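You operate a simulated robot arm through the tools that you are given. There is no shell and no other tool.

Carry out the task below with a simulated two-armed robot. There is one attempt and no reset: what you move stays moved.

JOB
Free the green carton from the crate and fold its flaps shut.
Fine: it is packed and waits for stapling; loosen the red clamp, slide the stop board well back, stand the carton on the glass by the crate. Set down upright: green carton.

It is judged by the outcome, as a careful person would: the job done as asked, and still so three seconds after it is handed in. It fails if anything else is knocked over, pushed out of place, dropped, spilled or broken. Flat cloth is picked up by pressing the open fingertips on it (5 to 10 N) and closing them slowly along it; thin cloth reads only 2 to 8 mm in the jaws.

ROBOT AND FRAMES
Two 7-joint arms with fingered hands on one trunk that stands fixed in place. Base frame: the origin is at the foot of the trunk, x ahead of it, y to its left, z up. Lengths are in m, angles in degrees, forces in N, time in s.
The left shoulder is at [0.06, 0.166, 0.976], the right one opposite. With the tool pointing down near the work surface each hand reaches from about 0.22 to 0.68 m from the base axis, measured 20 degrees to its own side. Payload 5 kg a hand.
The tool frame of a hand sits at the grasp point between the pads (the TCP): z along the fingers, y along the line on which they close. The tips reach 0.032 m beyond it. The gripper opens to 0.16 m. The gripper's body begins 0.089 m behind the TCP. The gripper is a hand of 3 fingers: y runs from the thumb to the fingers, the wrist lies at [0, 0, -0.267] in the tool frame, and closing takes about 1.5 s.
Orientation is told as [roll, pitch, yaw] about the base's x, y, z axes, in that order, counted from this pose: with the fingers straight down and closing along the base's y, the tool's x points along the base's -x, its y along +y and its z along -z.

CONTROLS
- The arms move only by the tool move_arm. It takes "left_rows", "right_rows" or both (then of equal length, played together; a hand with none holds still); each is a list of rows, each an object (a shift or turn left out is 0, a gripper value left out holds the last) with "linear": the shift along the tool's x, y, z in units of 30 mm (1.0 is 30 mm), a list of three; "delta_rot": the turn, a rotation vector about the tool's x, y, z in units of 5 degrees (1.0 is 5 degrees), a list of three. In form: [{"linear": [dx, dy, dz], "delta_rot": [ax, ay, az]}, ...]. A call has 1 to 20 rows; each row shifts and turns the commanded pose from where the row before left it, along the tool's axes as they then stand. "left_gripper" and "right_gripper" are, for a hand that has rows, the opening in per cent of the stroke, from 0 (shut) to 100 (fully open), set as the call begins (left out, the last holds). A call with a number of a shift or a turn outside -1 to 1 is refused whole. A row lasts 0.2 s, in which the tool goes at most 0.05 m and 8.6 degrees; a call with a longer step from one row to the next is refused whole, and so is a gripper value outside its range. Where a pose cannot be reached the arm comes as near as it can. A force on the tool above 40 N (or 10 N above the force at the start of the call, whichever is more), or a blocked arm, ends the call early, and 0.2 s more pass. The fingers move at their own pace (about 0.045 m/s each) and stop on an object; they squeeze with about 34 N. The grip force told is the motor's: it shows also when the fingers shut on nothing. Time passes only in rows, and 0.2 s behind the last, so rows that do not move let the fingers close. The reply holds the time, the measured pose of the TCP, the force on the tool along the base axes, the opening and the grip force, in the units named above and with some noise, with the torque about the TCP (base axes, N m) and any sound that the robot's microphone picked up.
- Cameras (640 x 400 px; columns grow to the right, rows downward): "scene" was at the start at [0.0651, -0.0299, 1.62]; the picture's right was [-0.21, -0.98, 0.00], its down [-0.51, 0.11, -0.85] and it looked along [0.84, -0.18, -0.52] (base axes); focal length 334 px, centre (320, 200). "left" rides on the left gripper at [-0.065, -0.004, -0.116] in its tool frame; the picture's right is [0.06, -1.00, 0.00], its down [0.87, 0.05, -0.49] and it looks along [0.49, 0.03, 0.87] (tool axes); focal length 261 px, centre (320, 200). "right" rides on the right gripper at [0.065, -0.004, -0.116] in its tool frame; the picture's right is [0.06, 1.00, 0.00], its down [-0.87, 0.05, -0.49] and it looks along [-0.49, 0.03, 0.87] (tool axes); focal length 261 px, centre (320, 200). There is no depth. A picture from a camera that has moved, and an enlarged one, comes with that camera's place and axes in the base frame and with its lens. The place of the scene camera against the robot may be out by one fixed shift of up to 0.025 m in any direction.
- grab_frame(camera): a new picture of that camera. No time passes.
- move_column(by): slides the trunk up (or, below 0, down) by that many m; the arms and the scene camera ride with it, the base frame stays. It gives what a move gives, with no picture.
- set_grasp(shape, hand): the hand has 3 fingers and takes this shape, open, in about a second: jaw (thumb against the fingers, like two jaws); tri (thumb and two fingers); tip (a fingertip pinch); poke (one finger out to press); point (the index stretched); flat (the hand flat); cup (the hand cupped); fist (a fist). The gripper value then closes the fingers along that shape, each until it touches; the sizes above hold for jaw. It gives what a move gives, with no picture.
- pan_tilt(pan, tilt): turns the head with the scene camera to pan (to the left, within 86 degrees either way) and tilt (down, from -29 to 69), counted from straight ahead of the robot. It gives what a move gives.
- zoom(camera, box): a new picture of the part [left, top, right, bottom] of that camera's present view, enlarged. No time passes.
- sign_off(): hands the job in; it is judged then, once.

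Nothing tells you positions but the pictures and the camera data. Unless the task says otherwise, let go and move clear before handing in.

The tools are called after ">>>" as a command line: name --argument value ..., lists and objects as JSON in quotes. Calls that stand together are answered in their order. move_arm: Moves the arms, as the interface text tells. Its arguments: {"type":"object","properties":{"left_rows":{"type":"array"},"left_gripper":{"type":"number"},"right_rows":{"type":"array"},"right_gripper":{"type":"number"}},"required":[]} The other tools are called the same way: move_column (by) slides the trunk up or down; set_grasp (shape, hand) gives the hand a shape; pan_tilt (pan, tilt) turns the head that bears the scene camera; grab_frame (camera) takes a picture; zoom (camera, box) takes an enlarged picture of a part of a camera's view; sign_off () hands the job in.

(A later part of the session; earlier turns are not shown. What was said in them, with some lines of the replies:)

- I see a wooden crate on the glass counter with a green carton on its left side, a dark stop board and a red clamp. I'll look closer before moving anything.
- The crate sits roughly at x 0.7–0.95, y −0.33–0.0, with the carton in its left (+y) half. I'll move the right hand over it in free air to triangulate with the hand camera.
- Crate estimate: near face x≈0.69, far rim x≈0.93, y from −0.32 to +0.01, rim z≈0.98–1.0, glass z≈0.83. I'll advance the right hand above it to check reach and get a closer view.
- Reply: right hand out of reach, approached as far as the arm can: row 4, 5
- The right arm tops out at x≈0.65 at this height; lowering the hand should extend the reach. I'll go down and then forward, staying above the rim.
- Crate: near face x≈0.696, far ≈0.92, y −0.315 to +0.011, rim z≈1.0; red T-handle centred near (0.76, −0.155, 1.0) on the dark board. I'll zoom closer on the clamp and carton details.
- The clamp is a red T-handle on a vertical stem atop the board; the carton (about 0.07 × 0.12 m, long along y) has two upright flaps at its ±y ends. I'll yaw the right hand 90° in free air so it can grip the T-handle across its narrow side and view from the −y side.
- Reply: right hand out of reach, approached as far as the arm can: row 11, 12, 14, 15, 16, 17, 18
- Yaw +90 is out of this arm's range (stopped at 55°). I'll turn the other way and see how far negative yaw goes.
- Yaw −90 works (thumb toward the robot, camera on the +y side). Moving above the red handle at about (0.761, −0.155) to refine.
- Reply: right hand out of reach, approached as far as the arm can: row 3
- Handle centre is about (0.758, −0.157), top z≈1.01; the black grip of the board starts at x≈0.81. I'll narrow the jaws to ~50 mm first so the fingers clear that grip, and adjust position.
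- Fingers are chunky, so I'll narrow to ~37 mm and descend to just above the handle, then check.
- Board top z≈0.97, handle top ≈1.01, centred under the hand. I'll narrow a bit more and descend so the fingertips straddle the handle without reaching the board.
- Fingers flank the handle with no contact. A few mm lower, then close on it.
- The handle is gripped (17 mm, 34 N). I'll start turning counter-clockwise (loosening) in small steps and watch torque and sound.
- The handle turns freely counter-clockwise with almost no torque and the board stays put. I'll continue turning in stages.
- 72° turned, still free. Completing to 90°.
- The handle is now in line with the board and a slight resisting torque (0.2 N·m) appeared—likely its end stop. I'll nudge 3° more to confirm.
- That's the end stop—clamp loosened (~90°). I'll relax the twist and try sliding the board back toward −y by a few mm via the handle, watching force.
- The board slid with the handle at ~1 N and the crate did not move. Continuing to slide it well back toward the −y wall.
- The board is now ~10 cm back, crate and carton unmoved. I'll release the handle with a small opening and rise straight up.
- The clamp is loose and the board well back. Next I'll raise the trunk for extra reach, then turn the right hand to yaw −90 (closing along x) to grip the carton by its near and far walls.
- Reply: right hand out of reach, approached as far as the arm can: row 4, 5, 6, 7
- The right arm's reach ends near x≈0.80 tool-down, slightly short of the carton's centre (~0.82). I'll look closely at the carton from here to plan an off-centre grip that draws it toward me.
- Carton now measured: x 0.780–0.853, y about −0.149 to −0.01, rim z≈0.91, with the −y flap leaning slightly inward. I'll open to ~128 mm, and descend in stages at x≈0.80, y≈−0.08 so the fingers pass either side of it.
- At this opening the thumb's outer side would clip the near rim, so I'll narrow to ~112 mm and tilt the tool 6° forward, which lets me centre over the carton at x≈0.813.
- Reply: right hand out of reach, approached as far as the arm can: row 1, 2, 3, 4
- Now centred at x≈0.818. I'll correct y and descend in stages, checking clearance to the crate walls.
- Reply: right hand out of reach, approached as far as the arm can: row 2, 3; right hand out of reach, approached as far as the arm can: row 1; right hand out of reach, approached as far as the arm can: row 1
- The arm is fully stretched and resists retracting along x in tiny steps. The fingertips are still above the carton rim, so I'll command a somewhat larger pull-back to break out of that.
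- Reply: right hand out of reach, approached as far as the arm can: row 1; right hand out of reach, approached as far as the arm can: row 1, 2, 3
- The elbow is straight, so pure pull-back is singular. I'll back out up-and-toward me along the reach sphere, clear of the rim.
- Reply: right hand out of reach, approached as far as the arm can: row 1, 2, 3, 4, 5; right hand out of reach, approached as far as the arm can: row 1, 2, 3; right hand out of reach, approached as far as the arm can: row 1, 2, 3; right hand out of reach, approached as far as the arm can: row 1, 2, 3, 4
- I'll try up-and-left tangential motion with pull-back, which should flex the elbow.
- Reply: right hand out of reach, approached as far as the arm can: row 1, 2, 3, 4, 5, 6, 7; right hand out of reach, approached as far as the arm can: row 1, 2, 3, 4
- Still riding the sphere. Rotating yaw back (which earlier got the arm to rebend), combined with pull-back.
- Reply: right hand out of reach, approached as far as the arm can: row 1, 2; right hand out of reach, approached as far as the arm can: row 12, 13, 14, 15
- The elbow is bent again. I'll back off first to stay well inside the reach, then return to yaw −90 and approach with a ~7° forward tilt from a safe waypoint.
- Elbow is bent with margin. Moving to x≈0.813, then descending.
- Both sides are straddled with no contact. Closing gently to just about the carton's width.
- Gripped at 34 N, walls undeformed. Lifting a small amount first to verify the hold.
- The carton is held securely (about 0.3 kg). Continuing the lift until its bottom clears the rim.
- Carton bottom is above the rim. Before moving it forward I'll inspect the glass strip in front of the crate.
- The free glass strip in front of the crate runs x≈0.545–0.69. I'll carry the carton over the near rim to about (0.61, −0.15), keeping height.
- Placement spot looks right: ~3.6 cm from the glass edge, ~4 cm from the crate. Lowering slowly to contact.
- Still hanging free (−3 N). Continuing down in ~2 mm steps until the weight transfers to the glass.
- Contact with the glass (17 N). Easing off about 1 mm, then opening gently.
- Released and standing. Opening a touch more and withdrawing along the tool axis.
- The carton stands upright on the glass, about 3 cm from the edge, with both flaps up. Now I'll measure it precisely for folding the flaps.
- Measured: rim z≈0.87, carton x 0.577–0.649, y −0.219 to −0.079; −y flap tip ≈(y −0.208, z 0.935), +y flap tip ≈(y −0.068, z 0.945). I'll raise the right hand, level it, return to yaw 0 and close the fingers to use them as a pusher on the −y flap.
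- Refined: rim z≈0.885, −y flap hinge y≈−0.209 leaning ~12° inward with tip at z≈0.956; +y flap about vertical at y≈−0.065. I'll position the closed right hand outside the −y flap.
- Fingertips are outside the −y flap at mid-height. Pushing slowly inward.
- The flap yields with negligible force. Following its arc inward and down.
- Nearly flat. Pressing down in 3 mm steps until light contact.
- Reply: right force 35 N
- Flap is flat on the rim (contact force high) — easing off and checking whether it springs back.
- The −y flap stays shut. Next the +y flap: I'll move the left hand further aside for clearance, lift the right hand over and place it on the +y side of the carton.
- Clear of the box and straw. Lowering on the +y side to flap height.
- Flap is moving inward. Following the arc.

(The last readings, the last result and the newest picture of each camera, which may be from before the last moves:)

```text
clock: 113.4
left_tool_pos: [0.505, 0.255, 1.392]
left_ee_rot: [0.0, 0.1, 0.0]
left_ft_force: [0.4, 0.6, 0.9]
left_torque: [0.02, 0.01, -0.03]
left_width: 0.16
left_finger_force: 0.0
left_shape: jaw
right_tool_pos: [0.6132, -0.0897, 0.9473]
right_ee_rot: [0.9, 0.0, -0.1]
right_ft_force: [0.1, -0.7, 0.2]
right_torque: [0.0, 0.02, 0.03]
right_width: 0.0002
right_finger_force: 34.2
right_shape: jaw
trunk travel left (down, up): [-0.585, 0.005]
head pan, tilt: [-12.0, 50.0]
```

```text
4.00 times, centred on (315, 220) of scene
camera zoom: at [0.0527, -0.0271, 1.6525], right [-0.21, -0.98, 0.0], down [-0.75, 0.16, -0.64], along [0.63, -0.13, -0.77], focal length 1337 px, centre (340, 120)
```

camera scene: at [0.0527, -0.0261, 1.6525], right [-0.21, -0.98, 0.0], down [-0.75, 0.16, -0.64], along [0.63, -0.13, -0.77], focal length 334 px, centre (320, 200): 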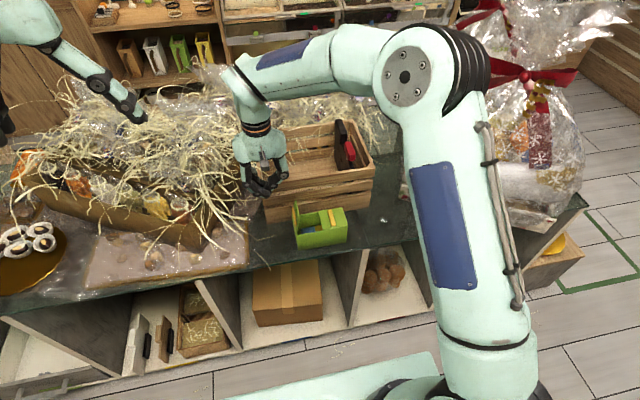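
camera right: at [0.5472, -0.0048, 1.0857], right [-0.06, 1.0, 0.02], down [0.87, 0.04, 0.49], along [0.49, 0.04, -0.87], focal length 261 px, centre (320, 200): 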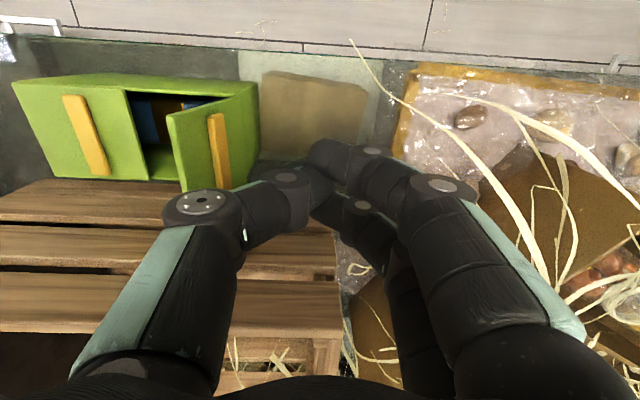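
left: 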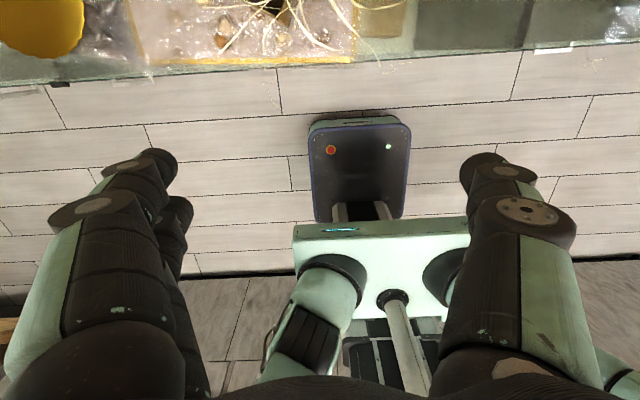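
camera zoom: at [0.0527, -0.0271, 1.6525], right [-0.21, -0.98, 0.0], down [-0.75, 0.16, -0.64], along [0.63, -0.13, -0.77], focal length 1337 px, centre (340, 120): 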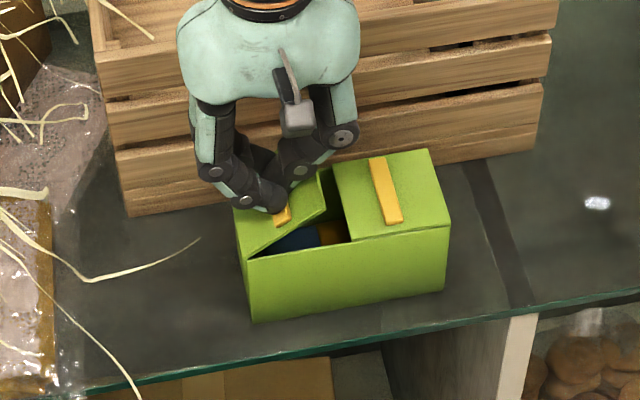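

>>> move_arm --right_rows '[{"linear": [0, -0.15, 0.25]}, {"linear": [0, -0.12, 0.25]}]'

>>> move_arm --right_rows '[{"linear": [0, -0.03, 0.14]}, {}]'

>>> zoom --camera "right" --box '[120, 60, 420, 260]'

>>> zoom --camera "scene" --box '[250, 170, 380, 270]'

```text
clock: 114.0
left_tool_pos: [0.5058, 0.2547, 1.3913]
left_ee_rot: [0.1, 0.0, 0.0]
left_ft_force: [-0.2, -0.5, -1.0]
left_torque: [-0.02, 0.01, 0.03]
left_width: 0.16
left_finger_force: 0.0
left_shape: jaw
right_tool_pos: [0.6135, -0.0972, 0.932]
right_ee_rot: [0.8, 0.0, -0.2]
right_ft_force: [1.1, -0.1, 0.3]
right_torque: [0.02, 0.01, -0.03]
right_width: 0.0
right_finger_force: 34.4
right_shape: jaw
trunk travel left (down, up): [-0.585, 0.005]
head pan, tilt: [-12.0, 50.0]
```

```text
clock: 114.6
left_tool_pos: [0.5061, 0.2558, 1.3918]
left_ee_rot: [0.1, 0.0, 0.1]
left_ft_force: [0.1, -0.3, 0.3]
left_torque: [-0.03, 0.03, -0.02]
left_width: 0.16
left_finger_force: 0.0
left_shape: jaw
right_tool_pos: [0.6123, -0.0974, 0.928]
right_ee_rot: [0.9, 0.0, -0.2]
right_ft_force: [-0.2, 0.6, -0.7]
right_torque: [0.03, 0.0, -0.02]
right_width: 0.0
right_finger_force: 33.7
right_shape: jaw
trunk travel left (down, up): [-0.585, 0.005]
head pan, tilt: [-12.0, 50.0]
```

```text
2.00 times, centred on (270, 160) of right
camera zoom: at [0.5466, -0.1023, 1.0439], right [-0.06, 1.0, 0.02], down [0.87, 0.04, 0.49], along [0.49, 0.04, -0.87], focal length 521 px, centre (420, 280)
```

zoom: 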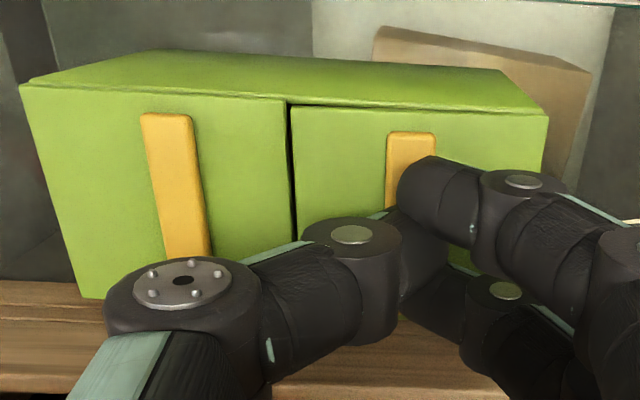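

```text
4.00 times, centred on (315, 220) of scene
camera zoom: at [0.0525, -0.027, 1.6525], right [-0.21, -0.98, 0.0], down [-0.75, 0.16, -0.64], along [0.63, -0.13, -0.77], focal length 1337 px, centre (340, 120)
```

zoom: 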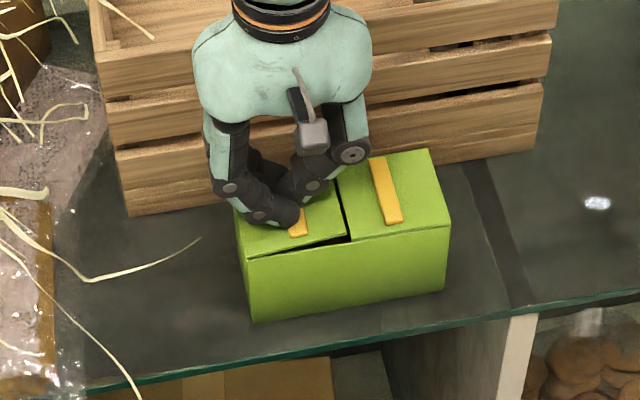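

Almost shut. A few more gentle millimetres until light contact.

>>> move_arm --right_rows '[{"linear": [0, -0.02, 0.09]}, {}]'

>>> move_arm --right_rows '[{"linear": [0, 0, 0.05]}, {}]'

>>> zoom --camera "right" --box '[120, 60, 420, 260]'

```text
clock: 115.2
left_tool_pos: [0.5056, 0.2549, 1.3913]
left_ee_rot: [-0.1, 0.0, 0.0]
left_ft_force: [0.3, 1.0, 0.0]
left_torque: [0.06, 0.02, -0.02]
left_width: 0.1598
left_finger_force: 0.1
left_shape: jaw
right_tool_pos: [0.6127, -0.0979, 0.9252]
right_ee_rot: [0.9, 0.0, -0.3]
right_ft_force: [-0.5, -0.2, 0.3]
right_torque: [-0.02, 0.03, -0.03]
right_width: 0.0
right_finger_force: 33.6
right_shape: jaw
trunk travel left (down, up): [-0.585, 0.005]
head pan, tilt: [-12.0, 50.0]
```

```text
clock: 115.8
left_tool_pos: [0.5051, 0.2553, 1.3918]
left_ee_rot: [-0.1, -0.1, -0.1]
left_ft_force: [0.4, 0.0, -0.3]
left_torque: [0.01, -0.01, -0.03]
left_width: 0.1599
left_finger_force: 0.0
left_shape: jaw
right_tool_pos: [0.6137, -0.0972, 0.9237]
right_ee_rot: [0.9, 0.0, -0.2]
right_ft_force: [0.2, -0.4, -0.2]
right_torque: [-0.03, 0.0, 0.01]
right_width: 0.0
right_finger_force: 34.7
right_shape: jaw
trunk travel left (down, up): [-0.585, 0.005]
head pan, tilt: [-12.0, 50.0]
```

```text
2.00 times, centred on (270, 160) of right
camera zoom: at [0.547, -0.103, 1.0397], right [-0.06, 1.0, 0.02], down [0.87, 0.04, 0.49], along [0.49, 0.04, -0.87], focal length 521 px, centre (420, 280)
```

zoom: 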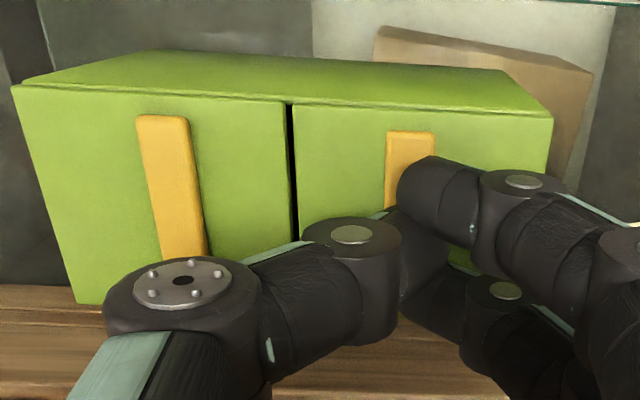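

>>> move_arm --right_rows '[{"linear": [0, 0, 0.04]}, {}]'

>>> move_arm --right_rows '[{"linear": [0, 0, 0.03]}, {}]'

```text
clock: 116.4
left_tool_pos: [0.5063, 0.2555, 1.3915]
left_ee_rot: [0.0, 0.0, 0.0]
left_ft_force: [0.0, 0.2, 0.4]
left_torque: [0.03, -0.01, 0.0]
left_width: 0.1595
left_finger_force: 0.1
left_shape: jaw
right_tool_pos: [0.6129, -0.0979, 0.9213]
right_ee_rot: [0.9, 0.0, -0.4]
right_ft_force: [-0.9, -0.7, 0.3]
right_torque: [0.02, 0.01, -0.01]
right_width: 0.0
right_finger_force: 34.3
right_shape: jaw
trunk travel left (down, up): [-0.585, 0.005]
head pan, tilt: [-12.0, 50.0]
```

```text
clock: 117.0
left_tool_pos: [0.505, 0.2548, 1.3923]
left_ee_rot: [0.0, 0.1, 0.0]
left_ft_force: [-0.3, -0.3, 0.4]
left_torque: [-0.01, 0.02, -0.01]
left_width: 0.1599
left_finger_force: 0.0
left_shape: jaw
right_tool_pos: [0.6133, -0.0975, 0.9227]
right_ee_rot: [1.0, 0.1, -0.2]
right_ft_force: [-0.6, -1.0, 4.5]
right_torque: [0.0, 0.04, 0.0]
right_width: 0.0002
right_finger_force: 33.6
right_shape: jaw
trunk travel left (down, up): [-0.585, 0.005]
head pan, tilt: [-12.0, 50.0]
```

>>> move_arm --right_rows '[{"linear": [0, 0, 0.02]}, {}, {}]'

>>> move_arm --right_rows '[{"linear": [0, 0, -0.1]}, {"linear": [0, 0.1, -0.5]}, {"linear": [0, 0.1, -0.9]}, {"linear": [0, 0, -1]}, {"linear": [0, 0, -1]}, {"linear": [0, 0, -1]}]'

>>> zoom --camera "right" --box '[160, 60, 420, 240]'

>>> zoom --camera "scene" --box '[250, 170, 380, 270]'

```text
clock: 117.8
left_tool_pos: [0.5048, 0.2547, 1.3919]
left_ee_rot: [0.0, 0.0, 0.0]
left_ft_force: [0.4, 0.0, 0.7]
left_torque: [0.04, 0.03, -0.02]
left_width: 0.1601
left_finger_force: 0.0
left_shape: jaw
right_tool_pos: [0.613, -0.0981, 0.9217]
right_ee_rot: [1.0, -0.1, -0.2]
right_ft_force: [0.5, -1.2, 11.8]
right_torque: [-0.07, -0.01, 0.02]
right_width: 0.0001
right_finger_force: 33.4
right_shape: jaw
trunk travel left (down, up): [-0.585, 0.005]
head pan, tilt: [-12.0, 50.0]
```

```text
clock: 119.2
left_tool_pos: [0.5056, 0.2552, 1.3925]
left_ee_rot: [0.0, -0.1, -0.1]
left_ft_force: [-0.4, -0.2, -0.7]
left_torque: [-0.02, 0.03, -0.01]
left_width: 0.1599
left_finger_force: 0.1
left_shape: jaw
right_tool_pos: [0.6117, -0.0948, 1.056]
right_ee_rot: [1.0, 0.0, -0.2]
right_ft_force: [-0.5, -0.6, 0.3]
right_torque: [0.03, 0.01, 0.0]
right_width: 0.0
right_finger_force: 33.8
right_shape: jaw
trunk travel left (down, up): [-0.585, 0.005]
head pan, tilt: [-12.0, 50.0]
```

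```text
2.22 times, centred on (290, 150) of right
camera zoom: at [0.5462, -0.0993, 1.1724], right [-0.06, 1.0, 0.02], down [0.87, 0.04, 0.49], along [0.49, 0.04, -0.87], focal length 579 px, centre (387, 311)
```

zoom: 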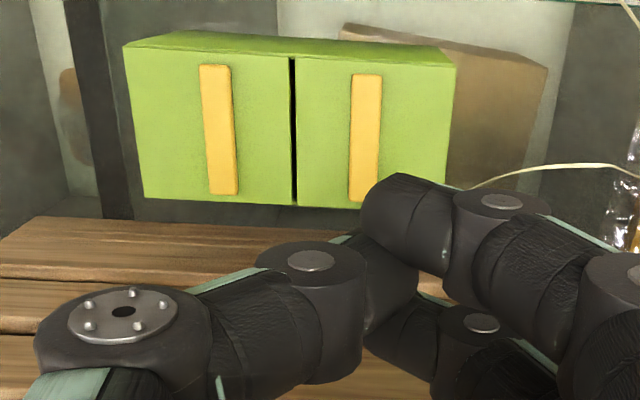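

```text
4.00 times, centred on (315, 220) of scene
camera zoom: at [0.052, -0.027, 1.6525], right [-0.21, -0.98, 0.0], down [-0.75, 0.16, -0.64], along [0.63, -0.13, -0.77], focal length 1337 px, centre (340, 120)
```

zoom: 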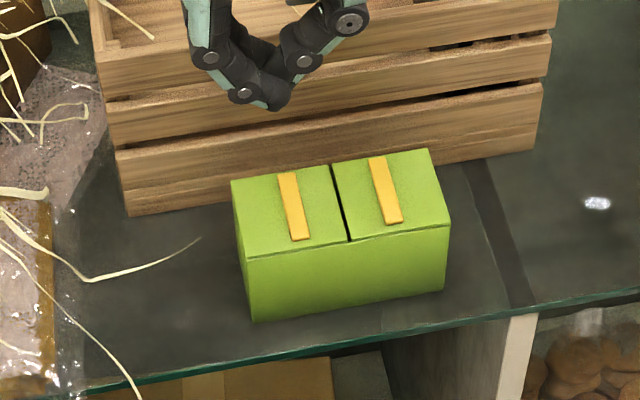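

Both flaps lie flat and stay shut; the carton stands upright by the crate. I'll move the right hand clear and do a final check of the whole scene.

>>> move_arm --right_rows '[{"linear": [0, 0, -1]}, {"linear": [0, 0, -1]}, {"linear": [0, 0, -1]}, {"linear": [0, 0, -1]}, {"linear": [0, 0, -1]}, {"linear": [0.5, -1, -1]}, {"linear": [0.5, -1, -1]}, {"linear": [0.5, -1, -1]}, {"linear": [0.5, -1, 0]}, {"linear": [0, -1, 0]}, {"linear": [0, -1, 0]}, {"linear": [0, -1, 0]}]'

>>> pan_tilt --pan -12 --tilt 40

>>> grab_frame --camera "scene"

>>> zoom --camera "scene" --box '[230, 130, 400, 280]'

>>> grab_frame --camera "right"

```text
clock: 121.8
left_tool_pos: [0.505, 0.2544, 1.3928]
left_ee_rot: [0.0, 0.1, 0.0]
left_ft_force: [0.2, -1.5, 0.4]
left_torque: [0.05, -0.01, -0.01]
left_width: 0.1597
left_finger_force: 0.1
left_shape: jaw
right_tool_pos: [0.5508, -0.3094, 1.2931]
right_ee_rot: [1.0, -0.1, -0.1]
right_ft_force: [-0.4, -0.8, -0.3]
right_torque: [-0.01, -0.01, -0.01]
right_width: 0.0
right_finger_force: 34.0
right_shape: jaw
trunk travel left (down, up): [-0.585, 0.005]
head pan, tilt: [-12.0, 50.0]
```

```text
clock: 122.5
left_tool_pos: [0.5058, 0.2554, 1.3923]
left_ee_rot: [0.0, 0.0, 0.0]
left_ft_force: [0.3, -0.2, 0.0]
left_torque: [-0.01, 0.04, -0.03]
left_width: 0.16
left_finger_force: 0.0
left_shape: jaw
right_tool_pos: [0.5499, -0.3082, 1.2933]
right_ee_rot: [0.9, -0.1, -0.2]
right_ft_force: [0.0, 0.1, -0.4]
right_torque: [0.01, -0.02, 0.02]
right_width: 0.0
right_finger_force: 34.1
right_shape: jaw
trunk travel left (down, up): [-0.585, 0.005]
head pan, tilt: [-12.0, 40.0]
```

```text
taken
camera scene: at [0.0604, -0.0287, 1.6666], right [-0.21, -0.98, 0.0], down [-0.63, 0.13, -0.77], along [0.75, -0.16, -0.64], focal length 334 px, centre (320, 200)
```

scene: 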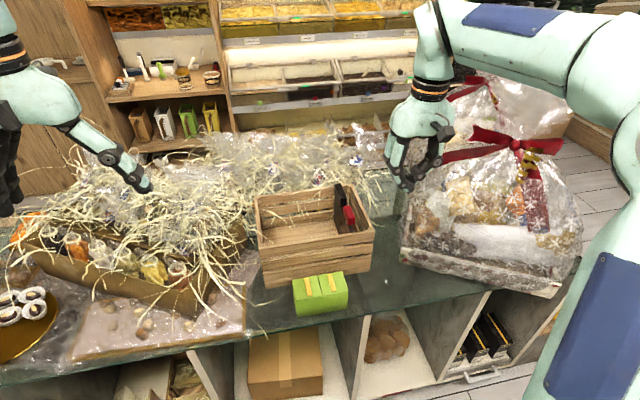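

```text
2.67 times, centred on (315, 205) of scene
camera zoom: at [0.0604, -0.0287, 1.6666], right [-0.21, -0.98, 0.0], down [-0.63, 0.13, -0.77], along [0.75, -0.16, -0.64], focal length 891 px, centre (333, 187)
```

zoom: 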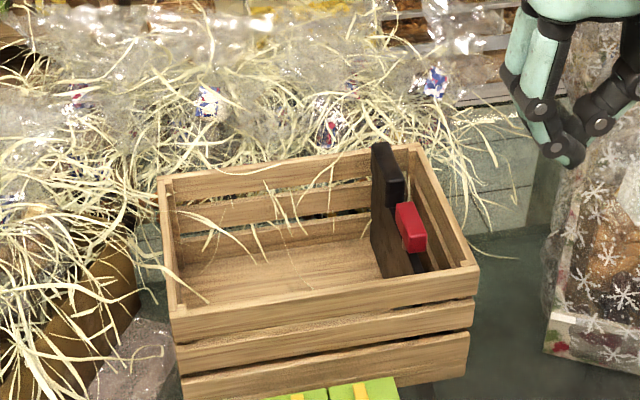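

```text
taken
camera right: at [0.4848, -0.3125, 1.4088], right [-0.06, 1.0, 0.02], down [0.87, 0.04, 0.49], along [0.49, 0.04, -0.87], focal length 261 px, centre (320, 200)
```

right: 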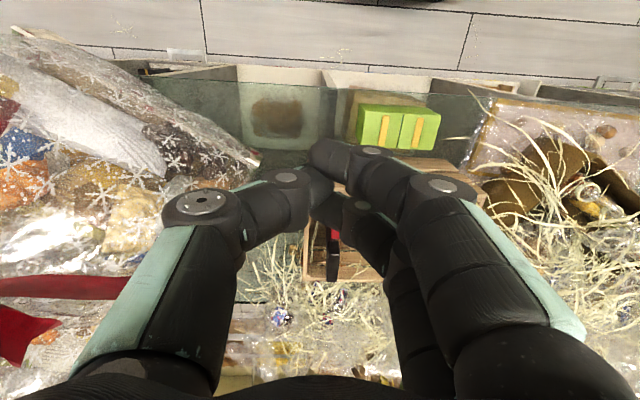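

>>> zoom --camera "scene" --box '[260, 240, 380, 330]'

>>> zoom --camera "right" --box '[320, 80, 480, 180]'

```text
4.44 times, centred on (320, 285) of scene
camera zoom: at [0.0604, -0.0287, 1.6666], right [-0.21, -0.98, 0.0], down [-0.63, 0.13, -0.77], along [0.75, -0.16, -0.64], focal length 1485 px, centre (320, -178)
```

zoom: 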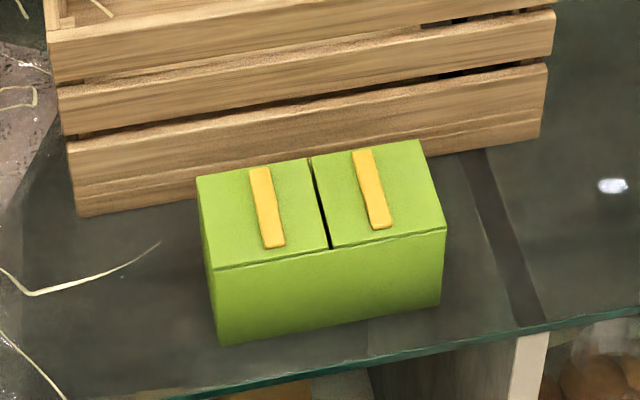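

```text
4.00 times, centred on (400, 130) of right
camera zoom: at [0.4848, -0.3125, 1.4088], right [-0.06, 1.0, 0.02], down [0.87, 0.04, 0.49], along [0.49, 0.04, -0.87], focal length 1043 px, centre (0, 480)
```

zoom: 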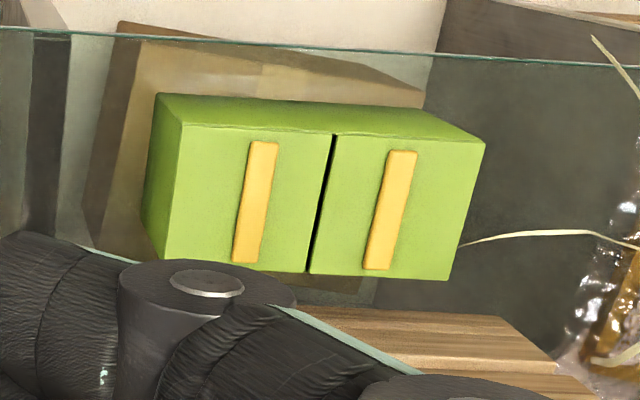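

The green carton stands upright on the glass in front of the crate with both flaps shut. The clamp is loosened, the board is well back, nothing else has been disturbed, and both hands are clear. Handing in.

>>> sign_off

```text
The job is handed in.
```

The green carton is out of the crate and standing upright on the glass in front of it, with both flaps folded shut. I handed the job in.

- **Clamp and stop board:** I turned the red clamp about 90° to its end stop. The stop board then slid back about 10 cm, and the crate itself did not visibly move.
- **Carton:** It stands about 3 cm from the front edge of the glass and about 4 cm from the crate. Its contents are still inside.
- **Flaps:** Both stayed flat after I let go. I pressed the right-hand flap (seen from the robot) harder than intended, about 34 N for a moment, and saw no damage afterwards.
- **Surroundings:** In the final pictures nothing else looked knocked over or shifted, and both hands were clear.
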